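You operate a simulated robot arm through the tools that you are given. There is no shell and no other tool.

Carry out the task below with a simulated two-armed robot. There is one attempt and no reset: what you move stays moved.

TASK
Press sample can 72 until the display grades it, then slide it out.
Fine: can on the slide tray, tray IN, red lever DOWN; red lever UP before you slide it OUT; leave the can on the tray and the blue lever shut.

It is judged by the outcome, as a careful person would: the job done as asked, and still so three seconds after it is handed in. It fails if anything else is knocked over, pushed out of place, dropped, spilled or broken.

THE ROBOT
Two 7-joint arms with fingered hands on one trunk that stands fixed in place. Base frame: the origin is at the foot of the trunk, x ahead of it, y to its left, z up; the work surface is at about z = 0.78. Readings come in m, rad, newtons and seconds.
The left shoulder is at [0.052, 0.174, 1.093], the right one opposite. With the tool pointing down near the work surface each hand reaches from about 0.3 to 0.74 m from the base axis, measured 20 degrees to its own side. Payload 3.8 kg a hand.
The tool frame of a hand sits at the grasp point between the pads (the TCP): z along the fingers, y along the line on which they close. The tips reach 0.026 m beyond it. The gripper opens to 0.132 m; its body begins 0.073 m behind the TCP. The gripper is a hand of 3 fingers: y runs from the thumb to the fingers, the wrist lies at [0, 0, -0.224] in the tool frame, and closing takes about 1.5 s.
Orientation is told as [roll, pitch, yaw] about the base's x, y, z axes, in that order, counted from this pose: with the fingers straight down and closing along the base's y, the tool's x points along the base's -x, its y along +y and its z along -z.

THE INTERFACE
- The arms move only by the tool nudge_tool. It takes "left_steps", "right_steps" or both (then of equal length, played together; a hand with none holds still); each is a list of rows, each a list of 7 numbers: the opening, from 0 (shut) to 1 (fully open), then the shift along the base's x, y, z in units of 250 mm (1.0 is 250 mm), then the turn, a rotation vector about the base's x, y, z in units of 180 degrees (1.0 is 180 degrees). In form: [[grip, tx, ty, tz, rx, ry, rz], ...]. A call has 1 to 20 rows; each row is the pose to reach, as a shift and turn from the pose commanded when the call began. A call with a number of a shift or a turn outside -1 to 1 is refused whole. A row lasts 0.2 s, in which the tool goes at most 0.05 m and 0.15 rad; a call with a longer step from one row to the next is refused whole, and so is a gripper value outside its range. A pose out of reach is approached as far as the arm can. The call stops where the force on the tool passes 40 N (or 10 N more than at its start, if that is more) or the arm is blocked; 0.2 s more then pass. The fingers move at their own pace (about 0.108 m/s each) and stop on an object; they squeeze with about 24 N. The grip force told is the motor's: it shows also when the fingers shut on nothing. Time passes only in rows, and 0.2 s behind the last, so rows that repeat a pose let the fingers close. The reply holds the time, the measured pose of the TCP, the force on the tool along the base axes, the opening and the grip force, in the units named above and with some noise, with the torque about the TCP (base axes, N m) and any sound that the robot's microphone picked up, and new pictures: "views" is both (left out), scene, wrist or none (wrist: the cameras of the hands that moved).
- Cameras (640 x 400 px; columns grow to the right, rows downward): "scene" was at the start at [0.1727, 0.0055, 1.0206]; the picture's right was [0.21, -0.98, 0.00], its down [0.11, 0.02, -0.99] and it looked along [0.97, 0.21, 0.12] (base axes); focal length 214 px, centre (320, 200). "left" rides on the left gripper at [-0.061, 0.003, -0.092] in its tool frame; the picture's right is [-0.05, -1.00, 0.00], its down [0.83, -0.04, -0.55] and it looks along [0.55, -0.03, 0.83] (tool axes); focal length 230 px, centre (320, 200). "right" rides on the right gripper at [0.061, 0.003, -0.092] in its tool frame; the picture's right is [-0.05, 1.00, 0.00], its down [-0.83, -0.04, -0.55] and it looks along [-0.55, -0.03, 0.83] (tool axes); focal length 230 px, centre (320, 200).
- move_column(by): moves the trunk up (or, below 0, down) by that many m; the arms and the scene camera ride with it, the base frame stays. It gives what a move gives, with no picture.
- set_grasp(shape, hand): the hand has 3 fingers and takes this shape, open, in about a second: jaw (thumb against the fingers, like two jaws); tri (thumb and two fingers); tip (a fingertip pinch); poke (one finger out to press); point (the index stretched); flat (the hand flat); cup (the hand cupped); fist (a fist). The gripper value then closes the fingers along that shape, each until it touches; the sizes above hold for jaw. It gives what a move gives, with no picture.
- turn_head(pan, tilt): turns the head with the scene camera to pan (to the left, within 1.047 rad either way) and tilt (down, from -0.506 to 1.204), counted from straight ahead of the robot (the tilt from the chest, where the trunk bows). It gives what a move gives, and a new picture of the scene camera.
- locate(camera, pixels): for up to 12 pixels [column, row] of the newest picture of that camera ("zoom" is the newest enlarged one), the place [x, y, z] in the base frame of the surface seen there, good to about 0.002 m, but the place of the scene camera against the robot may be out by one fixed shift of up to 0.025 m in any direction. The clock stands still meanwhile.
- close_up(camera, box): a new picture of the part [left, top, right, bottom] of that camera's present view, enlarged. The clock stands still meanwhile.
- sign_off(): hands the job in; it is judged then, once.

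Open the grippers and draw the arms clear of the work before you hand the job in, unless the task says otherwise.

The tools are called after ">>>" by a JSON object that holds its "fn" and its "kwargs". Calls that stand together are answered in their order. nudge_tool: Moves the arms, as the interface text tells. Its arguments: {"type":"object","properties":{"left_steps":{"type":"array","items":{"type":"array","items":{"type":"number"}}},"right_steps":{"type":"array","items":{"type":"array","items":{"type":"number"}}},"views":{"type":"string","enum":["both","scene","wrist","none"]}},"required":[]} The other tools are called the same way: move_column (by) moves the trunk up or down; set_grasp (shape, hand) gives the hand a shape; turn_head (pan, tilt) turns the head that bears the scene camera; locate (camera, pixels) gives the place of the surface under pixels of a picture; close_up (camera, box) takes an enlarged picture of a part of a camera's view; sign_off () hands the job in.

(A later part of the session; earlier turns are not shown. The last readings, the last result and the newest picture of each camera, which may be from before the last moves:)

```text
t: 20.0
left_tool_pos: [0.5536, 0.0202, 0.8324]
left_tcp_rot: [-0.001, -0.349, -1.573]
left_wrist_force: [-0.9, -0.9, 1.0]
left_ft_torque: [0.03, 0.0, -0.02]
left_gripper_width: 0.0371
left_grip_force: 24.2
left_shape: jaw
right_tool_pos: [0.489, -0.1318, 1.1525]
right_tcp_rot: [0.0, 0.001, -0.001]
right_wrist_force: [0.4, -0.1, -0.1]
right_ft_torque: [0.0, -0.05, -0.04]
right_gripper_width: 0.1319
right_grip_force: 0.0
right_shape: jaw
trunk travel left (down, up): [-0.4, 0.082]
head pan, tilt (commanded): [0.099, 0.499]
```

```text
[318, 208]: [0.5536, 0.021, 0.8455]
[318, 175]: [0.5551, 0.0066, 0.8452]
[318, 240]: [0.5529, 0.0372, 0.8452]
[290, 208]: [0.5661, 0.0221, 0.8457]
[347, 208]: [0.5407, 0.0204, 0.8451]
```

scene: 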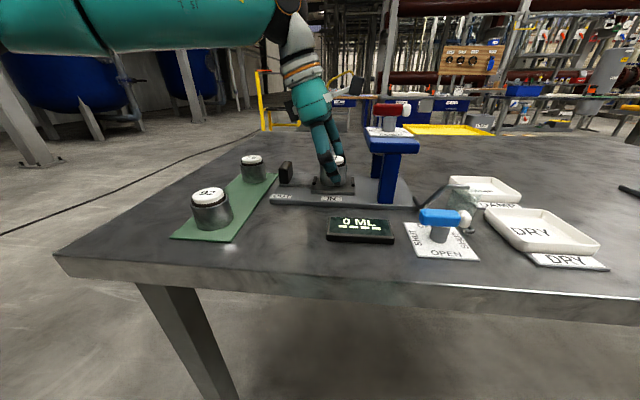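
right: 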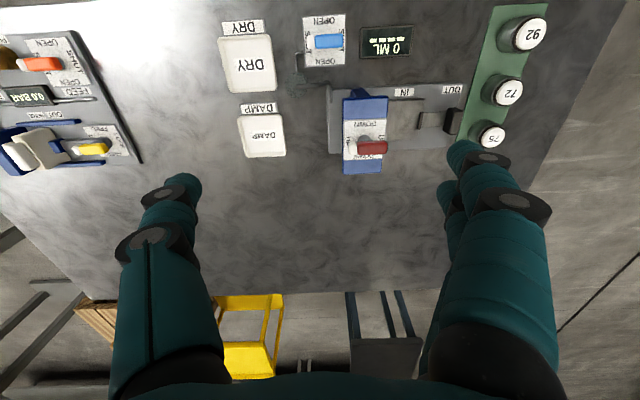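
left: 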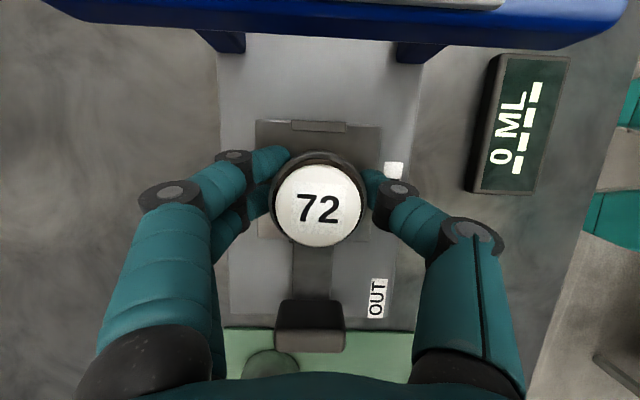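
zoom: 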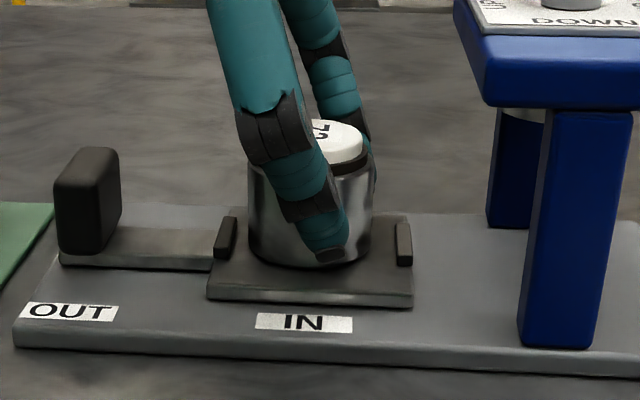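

Vertical force turned to +1 N: the can touches the tray. I lower 0.5 mm more and open the hand gradually.

>>> {"fn": "nudge_tool", "kwargs": {"left_steps": [[0, 0, 0, -0.002, 0, 0, 0], [0.3, 0, 0, -0.002, 0, 0, 0], [0.4, 0, 0, -0.002, 0, 0, 0], [0.5, 0, 0, -0.002, 0, 0, 0], [0.6, 0, 0, -0.002, 0, 0, 0], [0.65, 0, 0, -0.002, 0, 0, 0], [0.65, 0, 0, -0.002, 0, 0, 0]], "views": "both"}}

```text
t: 21.6
left_tool_pos: [0.5526, 0.02, 0.833]
left_tcp_rot: [-0.001, -0.349, -1.572]
left_wrist_force: [1.1, -0.1, 0.0]
left_ft_torque: [-0.01, -0.04, -0.01]
left_gripper_width: 0.0853
left_grip_force: 0.0
left_shape: jaw
right_tool_pos: [0.4896, -0.1314, 1.1524]
right_tcp_rot: [-0.001, -0.001, -0.002]
right_wrist_force: [0.3, -0.7, -0.4]
right_ft_torque: [0.01, 0.0, -0.01]
right_gripper_width: 0.1316
right_grip_force: 0.0
right_shape: jaw
trunk travel left (down, up): [-0.4, 0.082]
head pan, tilt (commanded): [0.099, 0.499]
```

scene: 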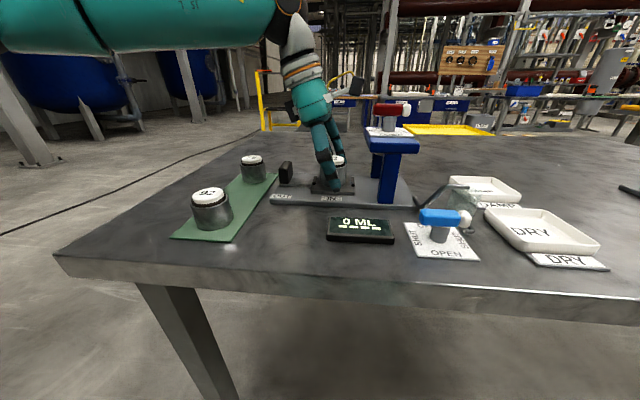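
left: 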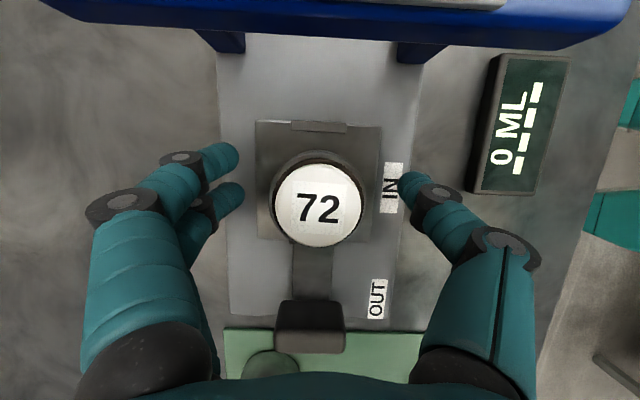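

The can is released and stands in the tray pocket. I retreat up and back along the hand's axis, then hover over the tray handle.

>>> {"fn": "nudge_tool", "kwargs": {"left_steps": [[0.65, 0, 0.02, 0.06, 0, 0, 0], [0.65, 0, 0.05, 0.14, 0, 0, 0], [0.65, 0, 0.08, 0.24, 0, 0, 0], [0.65, 0, 0.16, 0.3, 0, 0, 0], [0.65, 0, 0.26, 0.3, 0, 0, 0], [0.65, 0, 0.352, 0.3, 0, 0, 0], [0.65, 0, 0.352, 0.3, 0, 0, 0]], "views": "both"}}

```text
t: 23.2
left_tool_pos: [0.5515, 0.1098, 0.9078]
left_tcp_rot: [-0.002, -0.348, -1.574]
left_wrist_force: [-0.2, 0.6, -0.4]
left_ft_torque: [-0.01, 0.01, 0.0]
left_gripper_width: 0.0854
left_grip_force: 0.1
left_shape: jaw
right_tool_pos: [0.4916, -0.1319, 1.1514]
right_tcp_rot: [0.0, 0.001, -0.001]
right_wrist_force: [0.9, 0.6, 0.5]
right_ft_torque: [0.01, 0.03, 0.0]
right_gripper_width: 0.1319
right_grip_force: 0.1
right_shape: jaw
trunk travel left (down, up): [-0.4, 0.082]
head pan, tilt (commanded): [0.099, 0.499]
```

scene: 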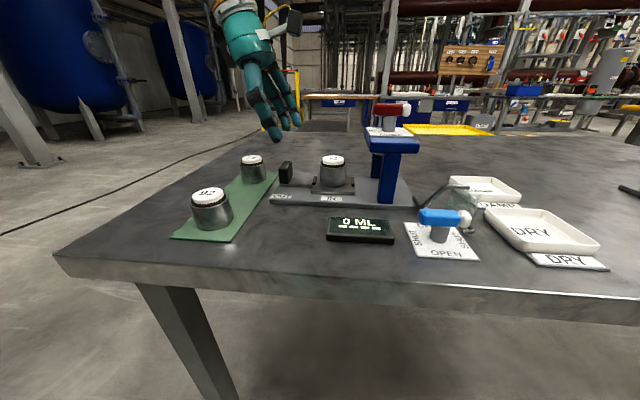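
left: 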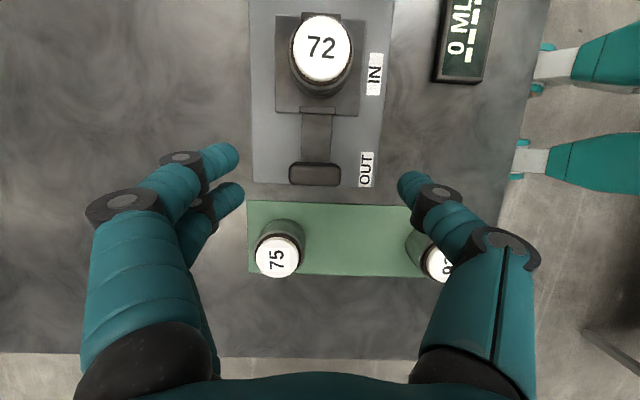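

The can stands on the tray; the handle is at (315,173) between the fingers. I measure the handle and the can pose.

>>> {"fn": "close_up", "kwargs": {"camera": "left", "box": [240, 0, 400, 200]}}

>>> {"fn": "locate", "kwargs": {"camera": "left", "pixels": [[315, 172], [292, 172], [339, 172], [315, 164], [315, 182], [322, 47], [315, 108], [270, 185], [278, 258]]}}

>>> {"fn": "close_up", "kwargs": {"camera": "scene", "box": [260, 120, 420, 220]}}

```text
2.00 times, centred on (320, 100) of left
```

zoom: 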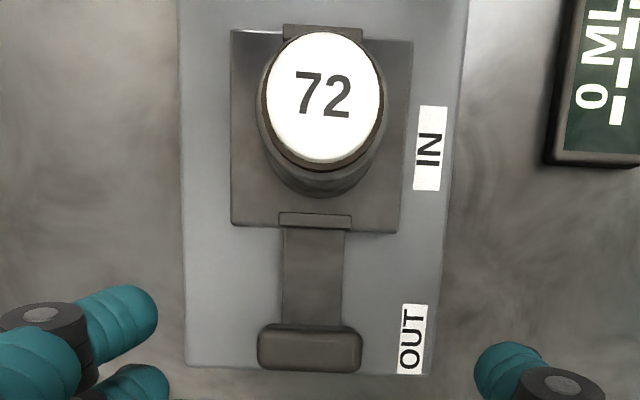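

```text
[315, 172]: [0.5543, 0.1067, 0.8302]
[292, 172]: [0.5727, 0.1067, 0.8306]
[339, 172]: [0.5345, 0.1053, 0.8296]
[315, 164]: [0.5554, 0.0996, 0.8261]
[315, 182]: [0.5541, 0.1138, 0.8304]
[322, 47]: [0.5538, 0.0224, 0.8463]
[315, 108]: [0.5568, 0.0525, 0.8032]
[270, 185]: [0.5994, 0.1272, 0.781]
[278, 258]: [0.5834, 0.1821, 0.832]
```

```text
4.00 times, centred on (340, 170) of scene
```

zoom: 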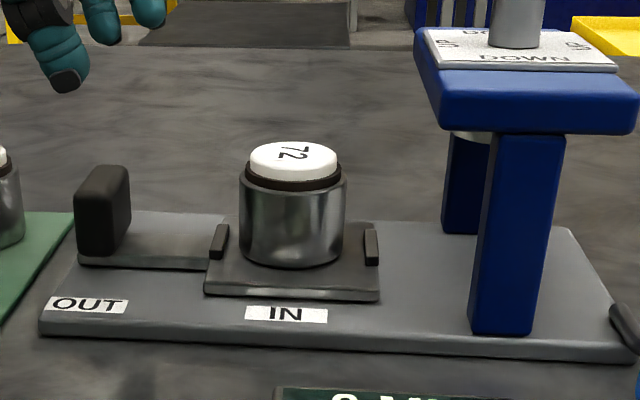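

Can is centred in the pocket. Handle centre is (0.554, 0.108), top z 0.831. I lower the open hand around it to z≈0.829.

>>> {"fn": "nudge_tool", "kwargs": {"left_steps": [[0.65, 0.002, 0.01, -0.1, 0, 0, 0], [0.65, 0.002, 0.01, -0.2, 0, 0, 0], [0.65, 0.002, 0.01, -0.27, 0, 0, 0], [0.65, 0.002, 0.01, -0.312, 0, 0, 0], [0.65, 0.002, 0.01, -0.312, 0, 0, 0]], "views": "both"}}

>>> {"fn": "close_up", "kwargs": {"camera": "scene", "box": [220, 100, 380, 220]}}

```text
t: 24.4
left_tool_pos: [0.5532, 0.1123, 0.8286]
left_tcp_rot: [-0.001, -0.347, -1.572]
left_wrist_force: [0.4, 0.0, -0.1]
left_ft_torque: [0.01, 0.0, 0.02]
left_gripper_width: 0.0855
left_grip_force: 0.1
left_shape: jaw
right_tool_pos: [0.4894, -0.1312, 1.1524]
right_tcp_rot: [0.0, 0.0, -0.002]
right_wrist_force: [0.2, -0.2, -0.1]
right_ft_torque: [0.0, 0.03, 0.01]
right_gripper_width: 0.1316
right_grip_force: 0.0
right_shape: jaw
trunk travel left (down, up): [-0.4, 0.082]
head pan, tilt (commanded): [0.099, 0.499]
```

scene: 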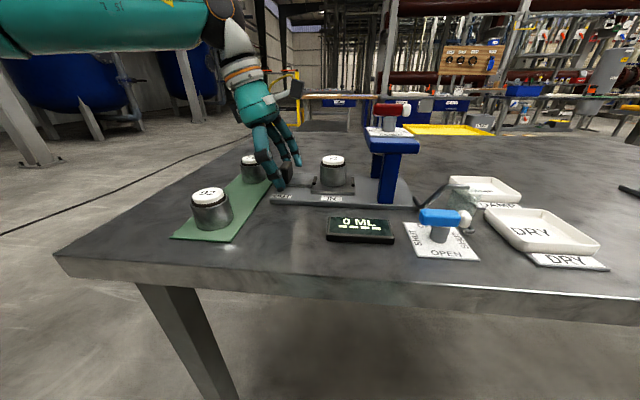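
left: 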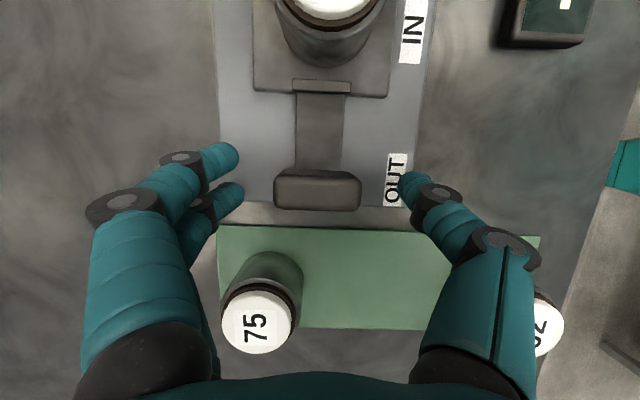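

```text
3.33 times, centred on (300, 160) of scene
```

zoom: 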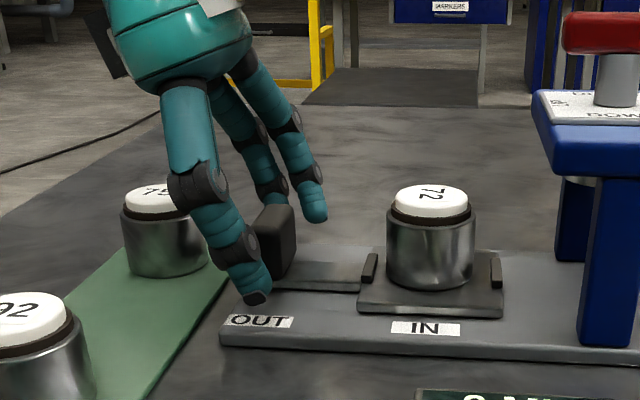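

The fingers straddle the handle. I close on it.

>>> {"fn": "nudge_tool", "kwargs": {"left_steps": [[0.5, 0, 0, 0, 0, 0, 0], [0.4, 0, 0, 0, 0, 0, 0], [0.3, 0, 0, 0, 0, 0, 0], [0.2, 0, 0, 0, 0, 0, 0], [0.1, 0, 0, 0, 0, 0, 0], [0.0, 0, 0, 0, 0, 0, 0], [0.0, 0, 0, 0, 0, 0, 0]], "views": "both"}}

>>> {"fn": "close_up", "kwargs": {"camera": "scene", "box": [220, 100, 380, 220]}}

```text
t: 26.0
left_tool_pos: [0.5536, 0.1111, 0.8281]
left_tcp_rot: [-0.004, -0.349, -1.572]
left_wrist_force: [-3.0, -3.0, -1.2]
left_ft_torque: [-0.03, 0.02, -0.25]
left_gripper_width: 0.0347
left_grip_force: 24.3
left_shape: jaw
right_tool_pos: [0.4889, -0.1325, 1.153]
right_tcp_rot: [-0.001, 0.0, -0.001]
right_wrist_force: [-0.8, 0.3, -0.7]
right_ft_torque: [-0.04, -0.01, 0.01]
right_gripper_width: 0.1321
right_grip_force: 0.1
right_shape: jaw
trunk travel left (down, up): [-0.4, 0.082]
head pan, tilt (commanded): [0.099, 0.499]
```

scene: 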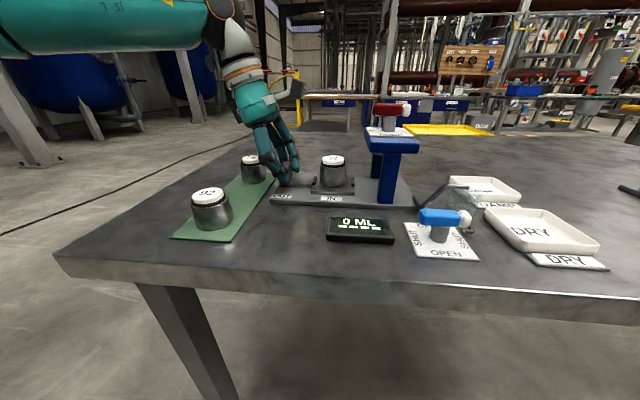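
left: 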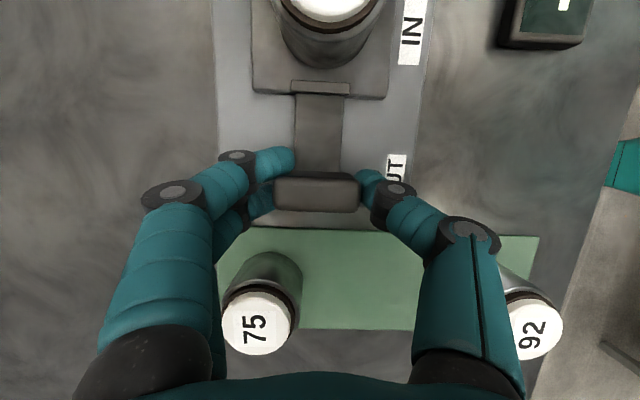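

```text
3.33 times, centred on (300, 160) of scene
```

zoom: 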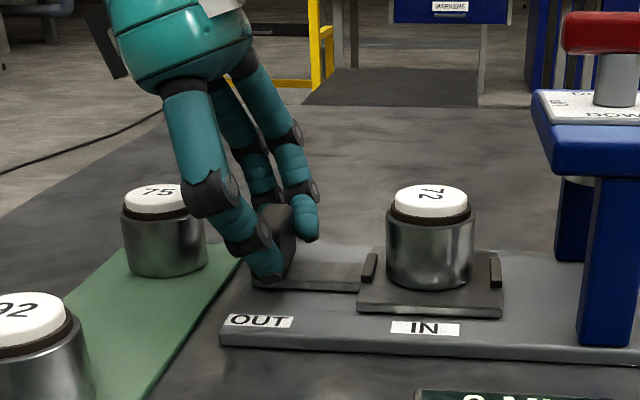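

The handle is held (24 N). I slide it slowly inward (−y) by 0.048 m and check.

>>> {"fn": "nudge_tool", "kwargs": {"left_steps": [[0, 0, -0.016, 0, 0, 0, 0], [0, 0, -0.04, 0, 0, 0, 0], [0, 0, -0.07, 0, 0, 0, 0], [0, 0, -0.1, 0, 0, 0, 0], [0, 0, -0.13, 0, 0, 0, 0], [0, 0, -0.16, 0, 0, 0, 0], [0, 0, -0.18, 0, 0, 0, 0], [0, 0, -0.192, 0, 0, 0, 0]], "views": "both"}}

>>> {"fn": "close_up", "kwargs": {"camera": "scene", "box": [260, 100, 420, 220]}}

```text
t: 27.8
left_tool_pos: [0.5539, 0.063, 0.8287]
left_tcp_rot: [-0.003, -0.35, -1.574]
left_wrist_force: [-6.3, -0.1, -9.0]
left_ft_torque: [0.1, 0.17, -0.32]
left_gripper_width: 0.0343
left_grip_force: 23.5
left_shape: jaw
right_tool_pos: [0.4901, -0.1323, 1.1518]
right_tcp_rot: [0.0, 0.0, -0.002]
right_wrist_force: [0.1, -0.3, 0.1]
right_ft_torque: [0.03, -0.02, -0.01]
right_gripper_width: 0.1318
right_grip_force: 0.1
right_shape: jaw
trunk travel left (down, up): [-0.4, 0.082]
head pan, tilt (commanded): [0.099, 0.499]
```

scene: 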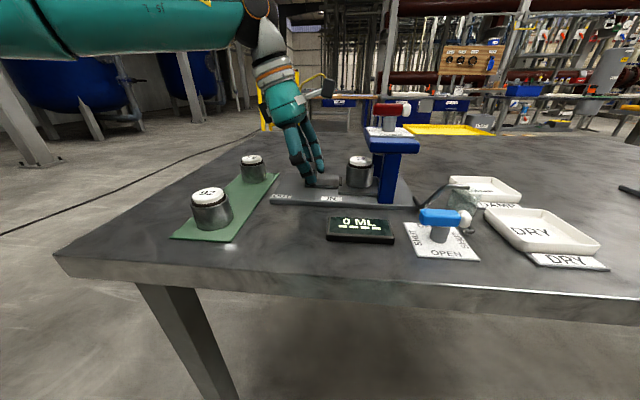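
left: 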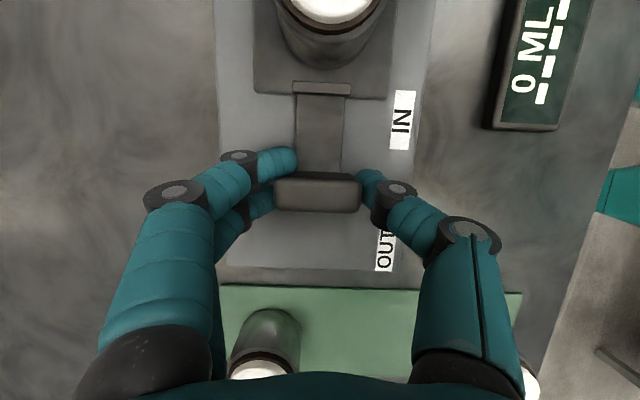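

```text
3.33 times, centred on (340, 160) of scene
```

zoom: 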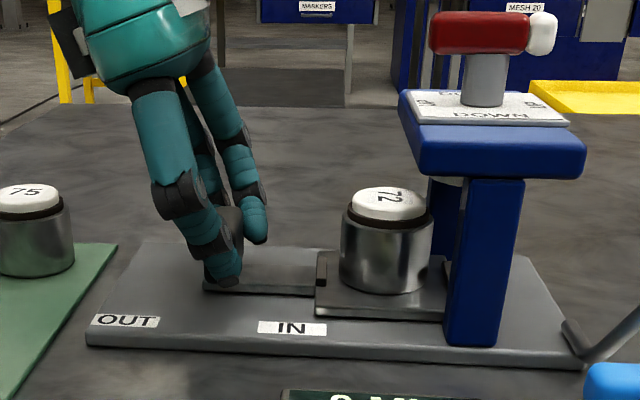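

The tray moved with the can stable. I continue inward slowly, up to 0.05 m more, expecting the end stop.

>>> {"fn": "nudge_tool", "kwargs": {"left_steps": [[0, 0, -0.02, 0, 0, 0, 0], [0, 0, -0.04, 0, 0, 0, 0], [0, 0, -0.06, 0, 0, 0, 0], [0, 0, -0.08, 0, 0, 0, 0], [0, 0, -0.1, 0, 0, 0, 0], [0, 0, -0.12, 0, 0, 0, 0], [0, 0, -0.132, 0, 0, 0, 0], [0, 0, -0.144, 0, 0, 0, 0], [0, 0, -0.144, 0, 0, 0, 0]], "views": "both"}}

>>> {"fn": "close_up", "kwargs": {"camera": "scene", "box": [280, 90, 440, 220]}}

```text
t: 29.8
left_tool_pos: [0.5535, 0.0267, 0.829]
left_tcp_rot: [-0.005, -0.349, -1.575]
left_wrist_force: [-4.3, -1.1, -11.3]
left_ft_torque: [0.11, 0.14, -0.34]
left_gripper_width: 0.0341
left_grip_force: 24.0
left_shape: jaw
right_tool_pos: [0.49, -0.1324, 1.1517]
right_tcp_rot: [-0.003, 0.003, -0.003]
right_wrist_force: [-0.3, -0.4, 0.0]
right_ft_torque: [0.01, 0.03, 0.0]
right_gripper_width: 0.1321
right_grip_force: 0.1
right_shape: jaw
trunk travel left (down, up): [-0.4, 0.082]
head pan, tilt (commanded): [0.099, 0.499]
```

scene: 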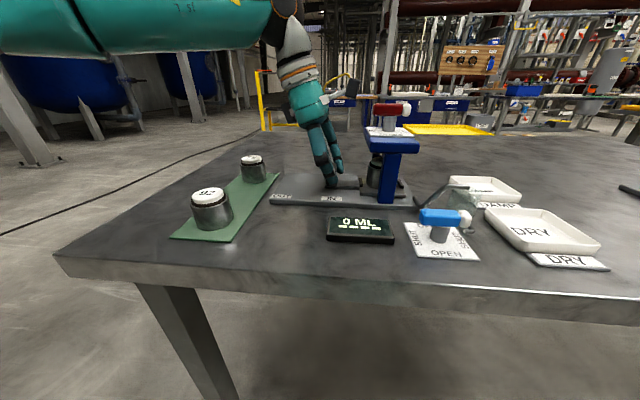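
left: 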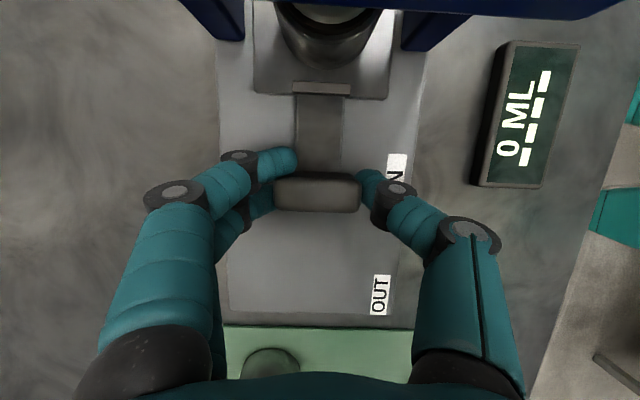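

```text
3.08 times, centred on (360, 155) of scene
```

zoom: 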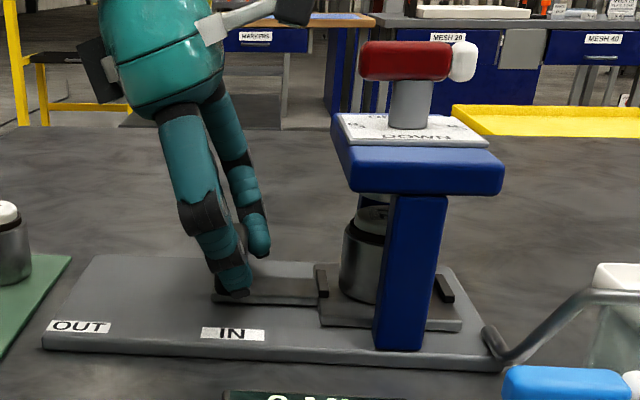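

Handle is near the IN mark with no resistance along y yet. I push a few mm more to find the end stop.

>>> {"fn": "nudge_tool", "kwargs": {"left_steps": [[0, 0, -0.008, 0, 0, 0, 0], [0, 0, -0.016, 0, 0, 0, 0], [0, 0, -0.024, 0, 0, 0, 0], [0, 0, -0.024, 0, 0, 0, 0]], "views": "none"}}

```text
t: 30.8
left_tool_pos: [0.5539, 0.0225, 0.8292]
left_tcp_rot: [-0.003, -0.347, -1.571]
left_wrist_force: [-6.9, 17.4, -4.4]
left_ft_torque: [0.34, 0.14, -0.38]
left_gripper_width: 0.0338
left_grip_force: 24.5
left_shape: jaw
right_tool_pos: [0.4899, -0.1289, 1.1534]
right_tcp_rot: [0.001, 0.001, -0.003]
right_wrist_force: [-0.1, 0.5, -0.3]
right_ft_torque: [-0.01, 0.01, 0.01]
right_gripper_width: 0.1317
right_grip_force: 0.1
right_shape: jaw
trunk travel left (down, up): [-0.4, 0.082]
head pan, tilt (commanded): [0.099, 0.499]
```

17 N of resistance in y: the tray is at its IN stop. I open the hand and retreat up and to +y.

>>> {"fn": "nudge_tool", "kwargs": {"left_steps": [[0.2, 0, -0.02, 0, 0, 0, 0], [0.35, 0, -0.02, 0, 0, 0, 0], [0.5, 0, -0.02, 0, 0, 0, 0], [0.65, 0, -0.02, 0, 0, 0, 0], [0.65, 0, -0.02, 0, 0, 0, 0], [0.65, 0, 0.0, 0.08, 0, 0, 0], [0.65, 0, 0.05, 0.2, 0, 0, 0], [0.65, 0, 0.15, 0.34, 0, 0, 0], [0.65, 0, 0.3, 0.46, 0, 0, 0], [0.65, 0, 0.48, 0.52, 0, 0, 0], [0.65, 0, 0.66, 0.56, 0, 0, 0], [0.65, 0, 0.84, 0.6, 0, 0, 0], [0.65, 0, 0.84, 0.6, 0, 0, 0]], "views": "both"}}

>>> {"fn": "close_up", "kwargs": {"camera": "scene", "box": [260, 90, 440, 220]}}

```text
t: 33.6
left_tool_pos: [0.5543, 0.232, 0.9796]
left_tcp_rot: [-0.003, -0.349, -1.574]
left_wrist_force: [-0.9, 0.2, -0.3]
left_ft_torque: [-0.03, -0.02, 0.01]
left_gripper_width: 0.0854
left_grip_force: 0.1
left_shape: jaw
right_tool_pos: [0.4892, -0.1323, 1.1528]
right_tcp_rot: [0.001, 0.001, -0.002]
right_wrist_force: [-0.5, 0.2, 0.4]
right_ft_torque: [-0.01, 0.01, 0.04]
right_gripper_width: 0.1321
right_grip_force: 0.3
right_shape: jaw
trunk travel left (down, up): [-0.4, 0.082]
head pan, tilt (commanded): [0.099, 0.499]
```

scene: 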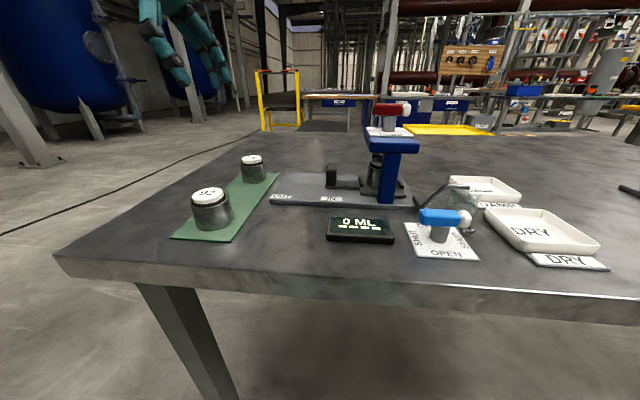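
left: 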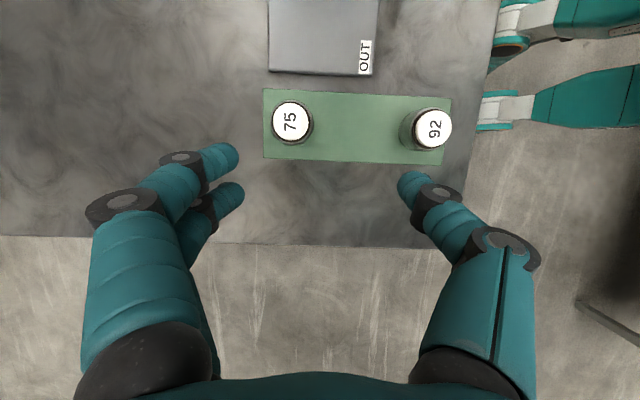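

```text
3.08 times, centred on (350, 155) of scene
```

zoom: 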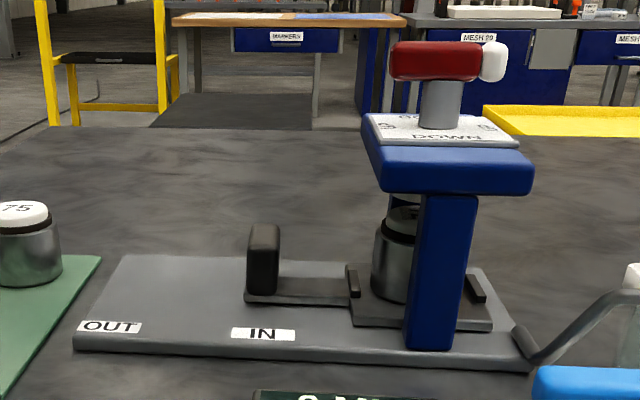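

Tray is IN with can 72 under the press, handle over the IN label. Now I measure the red lever in the right wrist camera.

>>> {"fn": "close_up", "kwargs": {"camera": "right", "box": [325, 80, 425, 180]}}

>>> {"fn": "close_up", "kwargs": {"camera": "scene", "box": [350, 90, 430, 150]}}

```text
4.00 times, centred on (375, 130) of right
```

zoom: 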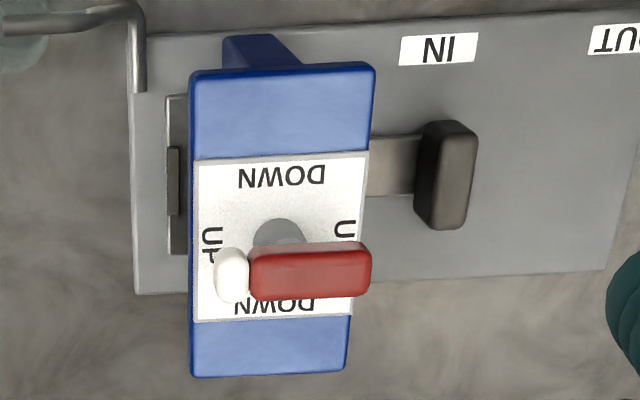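

```text
6.67 times, centred on (390, 120) of scene
```

zoom: 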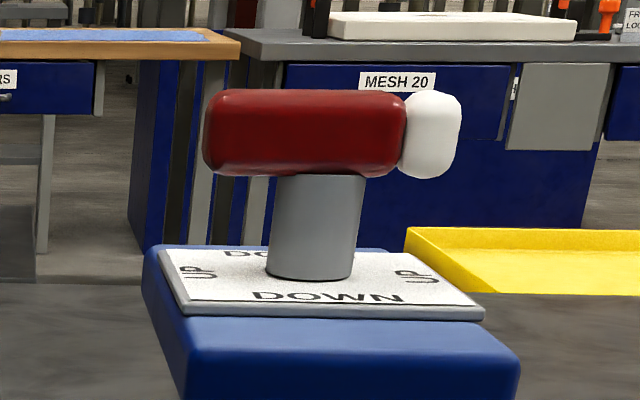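

>>> {"fn": "locate", "kwargs": {"camera": "zoom", "pixels": [[212, 130], [300, 130], [400, 130], [430, 130], [455, 130], [310, 92], [310, 165], [315, 230], [275, 250], [350, 250], [330, 308], [180, 270]]}}

>>> {"fn": "locate", "kwargs": {"camera": "right", "pixels": [[352, 148], [360, 148], [389, 148], [416, 148], [375, 142], [375, 155], [363, 138], [345, 120], [415, 119], [412, 158], [347, 159], [432, 148]]}}

```text
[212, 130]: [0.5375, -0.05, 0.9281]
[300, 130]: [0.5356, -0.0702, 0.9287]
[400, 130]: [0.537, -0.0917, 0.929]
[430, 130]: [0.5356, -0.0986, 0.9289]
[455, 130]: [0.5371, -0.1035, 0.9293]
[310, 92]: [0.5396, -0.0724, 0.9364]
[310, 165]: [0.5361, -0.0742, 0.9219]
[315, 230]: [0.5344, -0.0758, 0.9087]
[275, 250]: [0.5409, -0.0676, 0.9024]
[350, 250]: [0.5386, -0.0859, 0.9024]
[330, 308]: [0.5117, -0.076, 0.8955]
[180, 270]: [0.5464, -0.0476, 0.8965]
```

```text
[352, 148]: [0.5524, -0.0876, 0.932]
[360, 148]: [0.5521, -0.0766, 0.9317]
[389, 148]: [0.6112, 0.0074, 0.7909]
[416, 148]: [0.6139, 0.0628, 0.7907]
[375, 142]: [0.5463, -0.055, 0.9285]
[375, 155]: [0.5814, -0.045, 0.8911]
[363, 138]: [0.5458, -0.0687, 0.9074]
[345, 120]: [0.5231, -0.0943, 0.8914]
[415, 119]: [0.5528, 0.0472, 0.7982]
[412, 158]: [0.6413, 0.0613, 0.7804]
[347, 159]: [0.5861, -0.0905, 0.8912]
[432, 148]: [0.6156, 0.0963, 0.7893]
```

The lever bar runs along y from about −0.034 to −0.091, z 0.917–0.934, post axis near (0.554, −0.064). I bring the right hand above it, turning +90° so the fingers close across the bar, and zoom to watch.

>>> {"fn": "nudge_tool", "kwargs": {"right_steps": [[0.55, 0.02, 0.02, 0, 0, 0, 0.04], [0.55, 0.04, 0.04, 0, 0, 0, 0.08], [0.55, 0.06, 0.06, -0.02, 0, 0, 0.12], [0.55, 0.08, 0.08, -0.05, 0, 0, 0.16], [0.55, 0.11, 0.11, -0.1, 0, 0, 0.2], [0.55, 0.14, 0.14, -0.15, 0, 0, 0.24], [0.55, 0.17, 0.17, -0.2, 0, 0, 0.28], [0.55, 0.2, 0.2, -0.25, 0, 0, 0.32], [0.55, 0.22, 0.23, -0.3, 0, 0, 0.36], [0.55, 0.24, 0.25, -0.35, 0, 0, 0.4], [0.55, 0.255, 0.271, -0.4, 0, 0, 0.44], [0.55, 0.255, 0.271, -0.45, 0, 0, 0.48], [0.55, 0.255, 0.271, -0.45, 0, 0, 0.5], [0.55, 0.255, 0.271, -0.45, 0, 0, 0.5]], "views": "both"}}

```text
t: 36.6
left_tool_pos: [0.5553, 0.2315, 0.9792]
left_tcp_rot: [-0.002, -0.35, -1.573]
left_wrist_force: [-1.3, 0.8, 0.5]
left_ft_torque: [0.0, 0.02, 0.01]
left_gripper_width: 0.0854
left_grip_force: 0.1
left_shape: jaw
right_tool_pos: [0.5533, -0.0635, 1.0399]
right_tcp_rot: [-0.001, 0.001, 1.571]
right_wrist_force: [-0.4, 0.0, -0.5]
right_ft_torque: [0.0, 0.01, -0.02]
right_gripper_width: 0.0733
right_grip_force: 0.1
right_shape: jaw
trunk travel left (down, up): [-0.4, 0.082]
head pan, tilt (commanded): [0.099, 0.499]
```

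scene: 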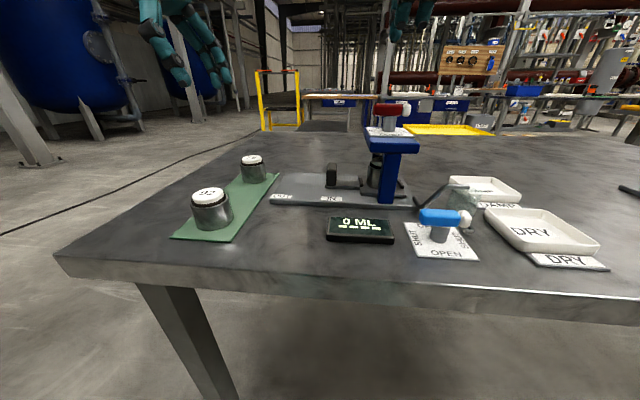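
right: 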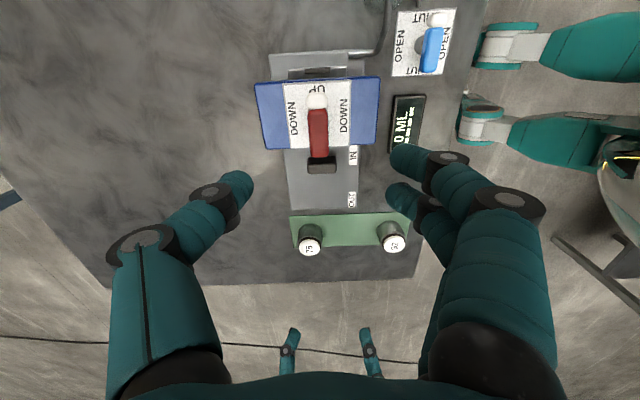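

The lever is seen at (318,130) between the finger columns. I measure it from this view.

>>> {"fn": "close_up", "kwargs": {"camera": "right", "box": [240, 60, 400, 180]}}

>>> {"fn": "locate", "kwargs": {"camera": "right", "pixels": [[317, 97], [317, 104], [318, 115], [318, 130], [319, 145], [319, 155], [310, 130], [327, 130], [285, 115], [352, 115]]}}

```text
3.33 times, centred on (320, 120) of right
```

zoom: 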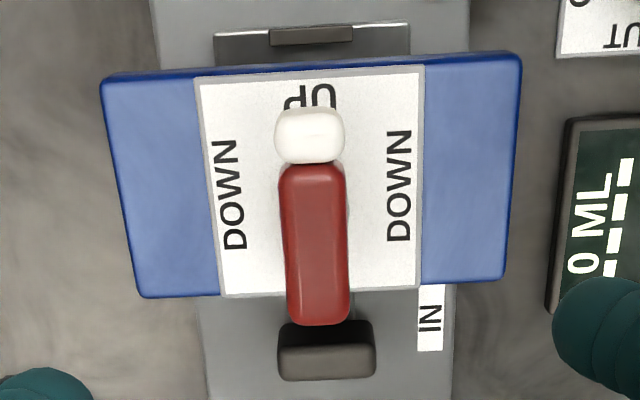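

```text
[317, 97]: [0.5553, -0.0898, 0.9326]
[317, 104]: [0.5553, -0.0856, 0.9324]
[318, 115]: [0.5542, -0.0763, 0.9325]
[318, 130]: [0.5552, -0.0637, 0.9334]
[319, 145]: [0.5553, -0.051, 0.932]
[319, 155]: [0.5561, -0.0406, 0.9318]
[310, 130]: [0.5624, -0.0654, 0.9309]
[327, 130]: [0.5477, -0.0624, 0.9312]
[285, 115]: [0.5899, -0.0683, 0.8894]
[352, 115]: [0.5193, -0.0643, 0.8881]
```

Lever axis is about (0.555, −0.066), bar top z 0.932, bar width 0.017. I lower the right hand around the bar to z≈0.929.

>>> {"fn": "nudge_tool", "kwargs": {"right_steps": [[0.55, 0.004, -0.008, -0.1, 0, 0, 0], [0.55, 0.004, -0.008, -0.2, 0, 0, 0], [0.55, 0.004, -0.008, -0.3, 0, 0, 0], [0.55, 0.004, -0.008, -0.38, 0, 0, 0], [0.55, 0.004, -0.008, -0.44, 0, 0, 0], [0.55, 0.004, -0.008, -0.44, 0, 0, 0]], "views": "both"}}

>>> {"fn": "close_up", "kwargs": {"camera": "scene", "box": [320, 40, 460, 160]}}

```text
t: 38.0
left_tool_pos: [0.5546, 0.2313, 0.9795]
left_tcp_rot: [-0.001, -0.349, -1.572]
left_wrist_force: [0.4, 1.1, -0.5]
left_ft_torque: [-0.01, -0.04, 0.02]
left_gripper_width: 0.0853
left_grip_force: 0.0
left_shape: jaw
right_tool_pos: [0.5545, -0.0672, 0.9315]
right_tcp_rot: [-0.001, -0.001, 1.569]
right_wrist_force: [0.0, -0.2, -0.8]
right_ft_torque: [-0.05, 0.0, 0.04]
right_gripper_width: 0.0731
right_grip_force: 0.0
right_shape: jaw
trunk travel left (down, up): [-0.4, 0.082]
head pan, tilt (commanded): [0.099, 0.499]
```

scene: 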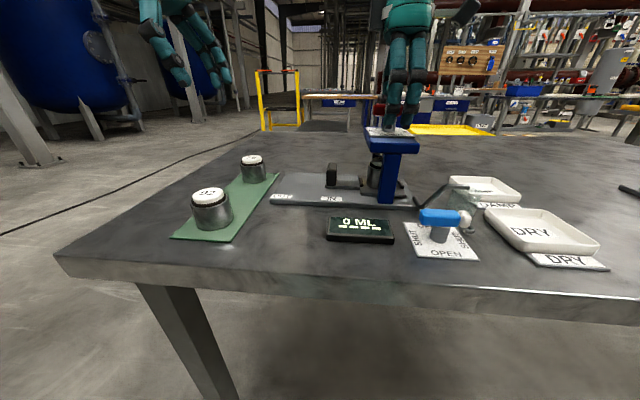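
right: 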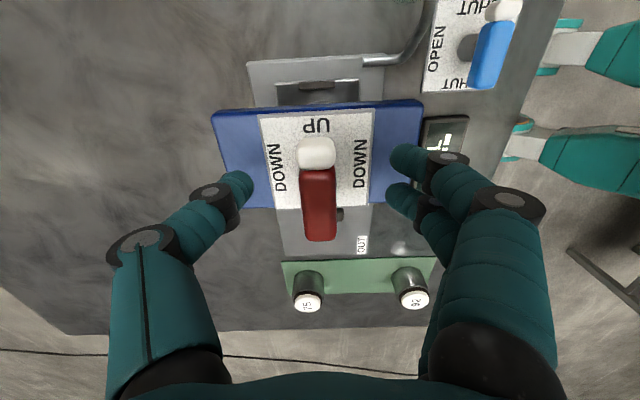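

```text
3.33 times, centred on (390, 100) of scene
```

zoom: 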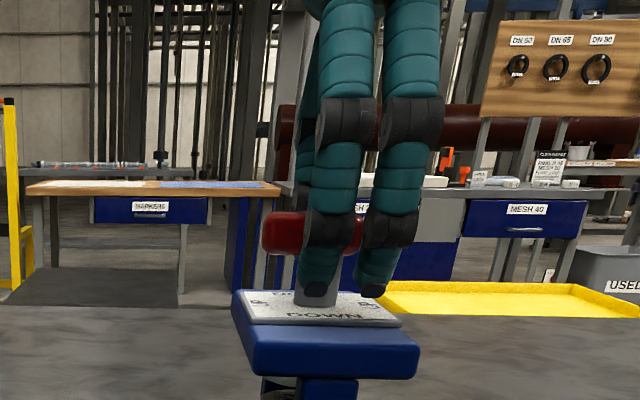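

The hand surrounds the bar. In the scene zoom the post looks slightly left of the finger midpoint, so I measure the label plate and post in the current wrist view to pin down the axis.

>>> {"fn": "close_up", "kwargs": {"camera": "right", "box": [200, 80, 440, 260]}}

>>> {"fn": "locate", "kwargs": {"camera": "right", "pixels": [[270, 119], [285, 206], [262, 160], [372, 150], [358, 203], [340, 213], [317, 145], [319, 235], [303, 200], [335, 200]]}}

```text
2.22 times, centred on (320, 170) of right
```

zoom: 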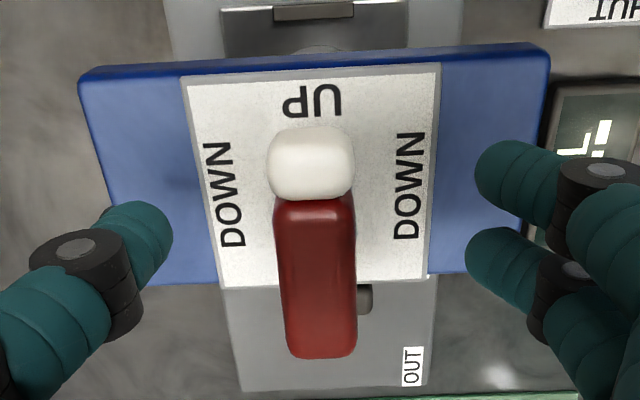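

```text
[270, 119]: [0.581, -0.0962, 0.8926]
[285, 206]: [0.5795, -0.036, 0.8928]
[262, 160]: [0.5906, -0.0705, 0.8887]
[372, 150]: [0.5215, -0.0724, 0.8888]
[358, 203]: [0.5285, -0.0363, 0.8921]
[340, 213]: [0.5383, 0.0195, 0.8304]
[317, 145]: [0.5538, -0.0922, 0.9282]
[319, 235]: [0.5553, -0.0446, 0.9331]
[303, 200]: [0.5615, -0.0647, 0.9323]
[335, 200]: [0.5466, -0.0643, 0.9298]
```

Plate centre and bar centre agree at y≈−0.066, matching the TCP. I close the right hand on the bar.

>>> {"fn": "nudge_tool", "kwargs": {"right_steps": [[0.45, 0.002, 0.004, -0.004, 0, 0, 0], [0.35, 0.002, 0.004, -0.008, 0, 0, 0], [0.25, 0.002, 0.004, -0.008, 0, 0, 0], [0.15, 0.002, 0.004, -0.008, 0, 0, 0], [0.05, 0.002, 0.004, -0.008, 0, 0, 0], [0, 0.002, 0.004, -0.008, 0, 0, 0], [0, 0.002, 0.004, -0.008, 0, 0, 0], [0, 0.002, 0.004, -0.008, 0, 0, 0]], "views": "both"}}

>>> {"fn": "close_up", "kwargs": {"camera": "scene", "box": [320, 40, 460, 220]}}

```text
t: 39.8
left_tool_pos: [0.555, 0.2323, 0.9792]
left_tcp_rot: [-0.003, -0.349, -1.573]
left_wrist_force: [0.4, -0.3, 1.1]
left_ft_torque: [-0.01, 0.0, 0.01]
left_gripper_width: 0.0855
left_grip_force: 0.0
left_shape: jaw
right_tool_pos: [0.5554, -0.0652, 0.9281]
right_tcp_rot: [0.002, 0.002, 1.569]
right_wrist_force: [2.5, 1.1, -7.4]
right_ft_torque: [0.03, -0.21, -0.01]
right_gripper_width: 0.0117
right_grip_force: 24.0
right_shape: jaw
trunk travel left (down, up): [-0.4, 0.082]
head pan, tilt (commanded): [0.099, 0.499]
```

scene: 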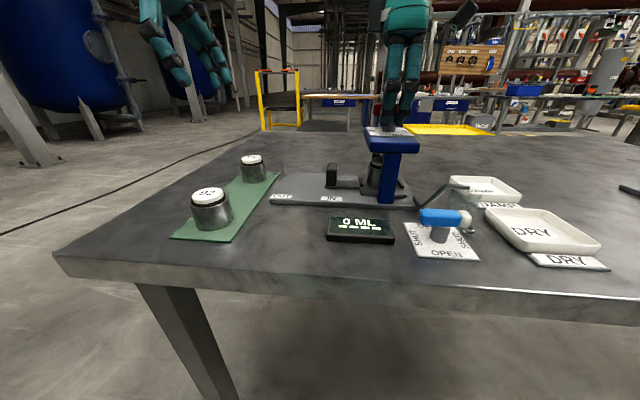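
right: 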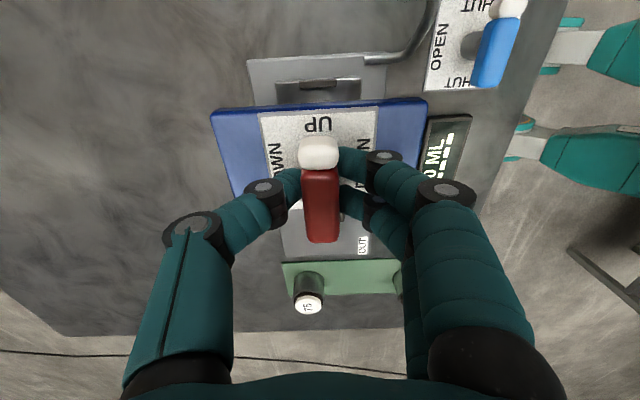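

```text
2.22 times, centred on (390, 130) of scene
```

zoom: 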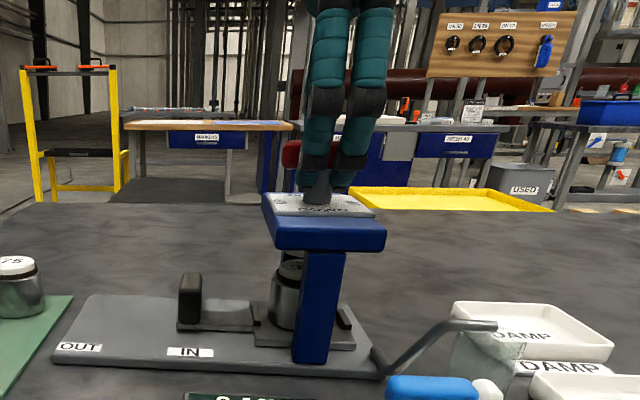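

The bar is gripped. I try a small clockwise twist (about 14°) and read the torque to see whether it turns that way.

>>> {"fn": "nudge_tool", "kwargs": {"right_steps": [[0, 0, 0, 0, 0, 0, -0.02], [0, 0, 0, 0, 0, 0, -0.04], [0, 0, 0, 0, 0, 0, -0.06], [0, 0, 0, 0, 0, 0, -0.08], [0, 0, 0, 0, 0, 0, -0.08]], "views": "both"}}

```text
t: 41.0
left_tool_pos: [0.5557, 0.2315, 0.979]
left_tcp_rot: [-0.005, -0.349, -1.572]
left_wrist_force: [0.6, -0.9, 0.3]
left_ft_torque: [-0.01, -0.02, 0.02]
left_gripper_width: 0.0855
left_grip_force: 0.1
left_shape: jaw
right_tool_pos: [0.5561, -0.0657, 0.928]
right_tcp_rot: [0.001, 0.001, 1.318]
right_wrist_force: [4.0, -1.6, -11.5]
right_ft_torque: [-0.06, -0.29, 0.48]
right_gripper_width: 0.0105
right_grip_force: 24.1
right_shape: jaw
trunk travel left (down, up): [-0.4, 0.082]
head pan, tilt (commanded): [0.099, 0.499]
```

scene: 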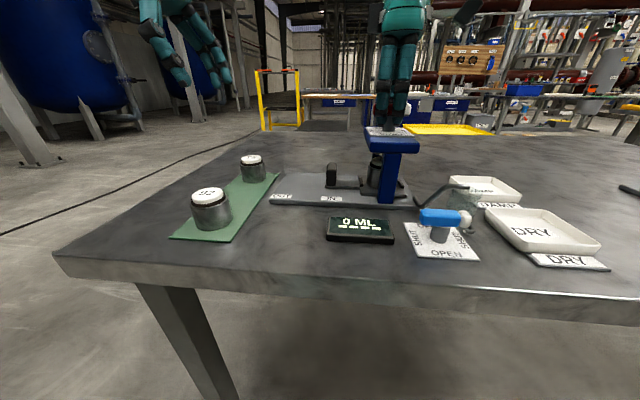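
right: 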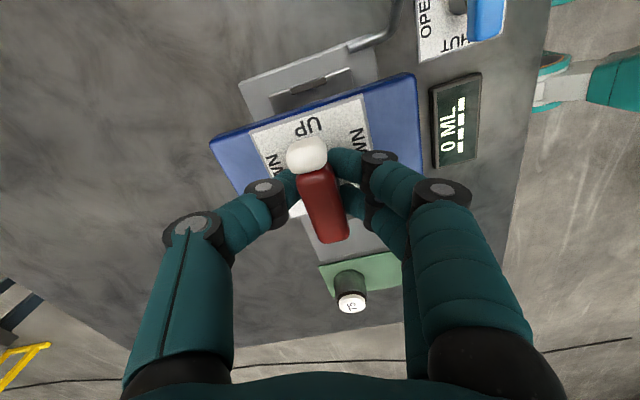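

The bar stayed aligned with the plate while the hand turned (torque 0.48 N·m), so it seems stopped clockwise. I turn back and try counter-clockwise the same small amount.

>>> {"fn": "nudge_tool", "kwargs": {"right_steps": [[0, 0, 0, 0, 0, 0, 0.03], [0, 0, 0, 0, 0, 0, 0.06], [0, 0, 0, 0, 0, 0, 0.09], [0, 0, 0, 0, 0, 0, 0.12], [0, 0, 0, 0, 0, 0, 0.15], [0, 0, 0, 0, 0, 0, 0.15]], "views": "both"}}

```text
t: 42.4
left_tool_pos: [0.5571, 0.2317, 0.9783]
left_tcp_rot: [-0.003, -0.35, -1.573]
left_wrist_force: [-0.2, 0.4, 0.3]
left_ft_torque: [-0.01, -0.03, 0.0]
left_gripper_width: 0.085
left_grip_force: 0.1
left_shape: jaw
right_tool_pos: [0.5566, -0.0654, 0.9274]
right_tcp_rot: [0.003, 0.0, 1.792]
right_wrist_force: [4.7, 3.7, -14.4]
right_ft_torque: [0.09, -0.36, -0.01]
right_gripper_width: 0.0104
right_grip_force: 23.5
right_shape: jaw
trunk travel left (down, up): [-0.4, 0.082]
head pan, tilt (commanded): [0.099, 0.499]
```

scene: 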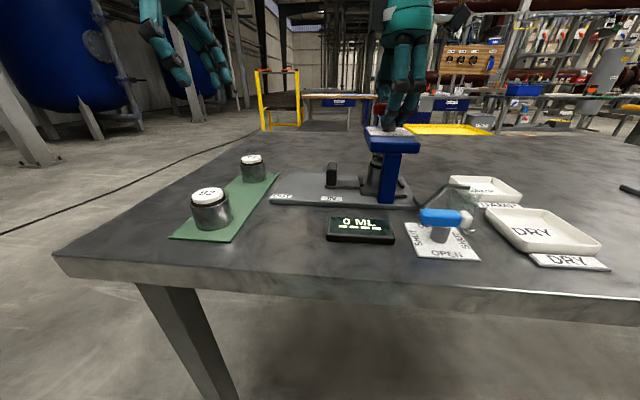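
right: 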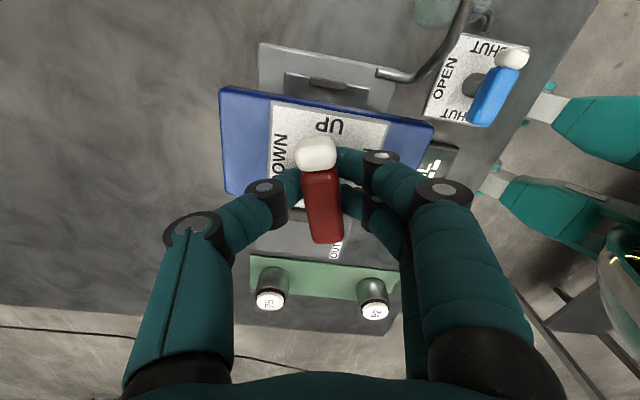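

Counter-clockwise the bar follows the hand with no resistance. I continue turning to about 90°, lowering 2 mm to relieve the downward pull.

>>> {"fn": "nudge_tool", "kwargs": {"right_steps": [[0, 0, 0, -0.008, 0, 0, 0.035], [0, 0, 0, -0.008, 0, 0, 0.07], [0, 0, 0, -0.008, 0, 0, 0.105], [0, 0, 0, -0.008, 0, 0, 0.14], [0, 0, 0, -0.008, 0, 0, 0.175], [0, 0, 0, -0.008, 0, 0, 0.21], [0, 0, 0, -0.008, 0, 0, 0.21]], "views": "both"}}

```text
t: 44.0
left_tool_pos: [0.5559, 0.2328, 0.9789]
left_tcp_rot: [-0.002, -0.351, -1.573]
left_wrist_force: [-0.1, 0.2, -0.2]
left_ft_torque: [-0.01, 0.01, 0.0]
left_gripper_width: 0.0852
left_grip_force: 0.0
left_shape: jaw
right_tool_pos: [0.5553, -0.0639, 0.926]
right_tcp_rot: [0.0, 0.0, 2.451]
right_wrist_force: [4.9, 9.7, -6.3]
right_ft_torque: [0.33, -0.25, -0.04]
right_gripper_width: 0.0106
right_grip_force: 23.9
right_shape: jaw
trunk travel left (down, up): [-0.4, 0.082]
head pan, tilt (commanded): [0.099, 0.499]
```

scene: 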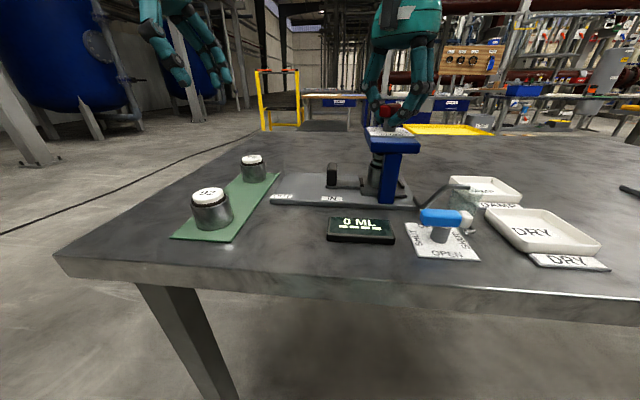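
right: 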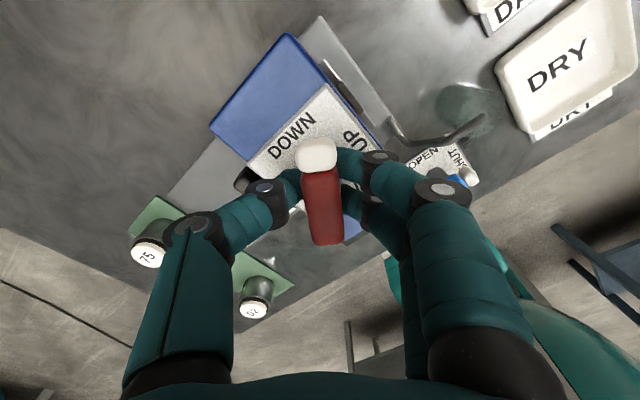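

The lever is about halfway (tip now between UP and DOWN). I continue the remaining ~42°.

>>> {"fn": "nudge_tool", "kwargs": {"right_steps": [[0, 0, 0, 0, 0, 0, 0.035], [0, 0, 0, 0, 0, 0, 0.07], [0, 0, 0, 0, 0, 0, 0.105], [0, 0, 0, 0, 0, 0, 0.14], [0, 0, 0, 0, 0, 0, 0.175], [0, 0, 0, 0, 0, 0, 0.205], [0, 0, 0, 0, 0, 0, 0.225], [0, 0, 0, 0, 0, 0, 0.235], [0, 0, 0, 0, 0, 0, 0.235]], "views": "both"}}

>>> {"fn": "close_up", "kwargs": {"camera": "scene", "box": [300, 60, 440, 250]}}

```text
t: 44.9
left_tool_pos: [0.5573, 0.2331, 0.9756]
left_tcp_rot: [-0.006, -0.351, -1.57]
left_wrist_force: [0.0, -0.4, 0.1]
left_ft_torque: [-0.01, -0.01, 0.0]
left_gripper_width: 0.0854
left_grip_force: 0.0
left_shape: jaw
right_tool_pos: [0.5396, -0.0801, 0.9371]
right_tcp_rot: [-0.083, 0.055, 2.612]
right_wrist_force: [25.0, 26.1, -12.3]
right_ft_torque: [0.16, -0.26, -0.08]
right_gripper_width: 0.0097
right_grip_force: 24.1
right_shape: jaw
right hand out of reach, approached as far as the arm can: row 1, 2, 3, 4
trunk travel left (down, up): [-0.4, 0.082]
head pan, tilt (commanded): [0.099, 0.499]
stopped in row 4 (right hand): the force on the tool passed its limit at 44 N (the readings are from after the stop); the commanded pose is now the measured one
```

scene: 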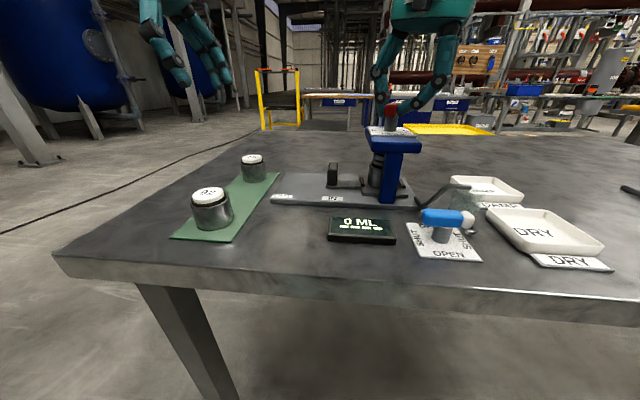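
right: 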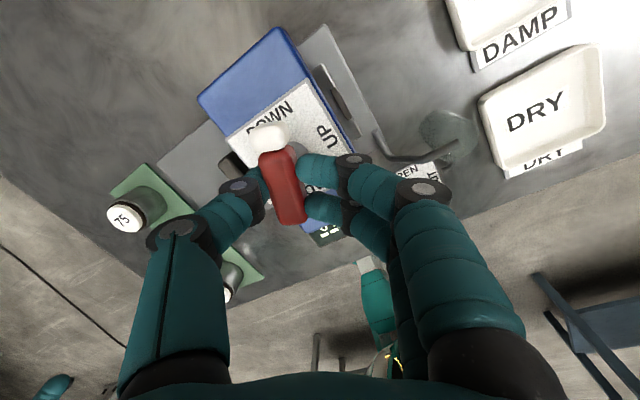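

```text
2.11 times, centred on (370, 155) of scene
```

zoom: 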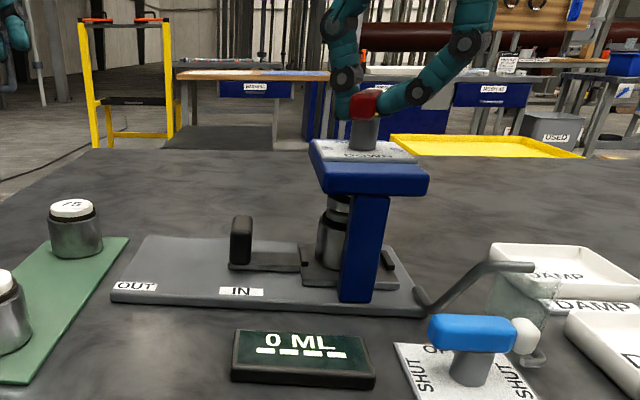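

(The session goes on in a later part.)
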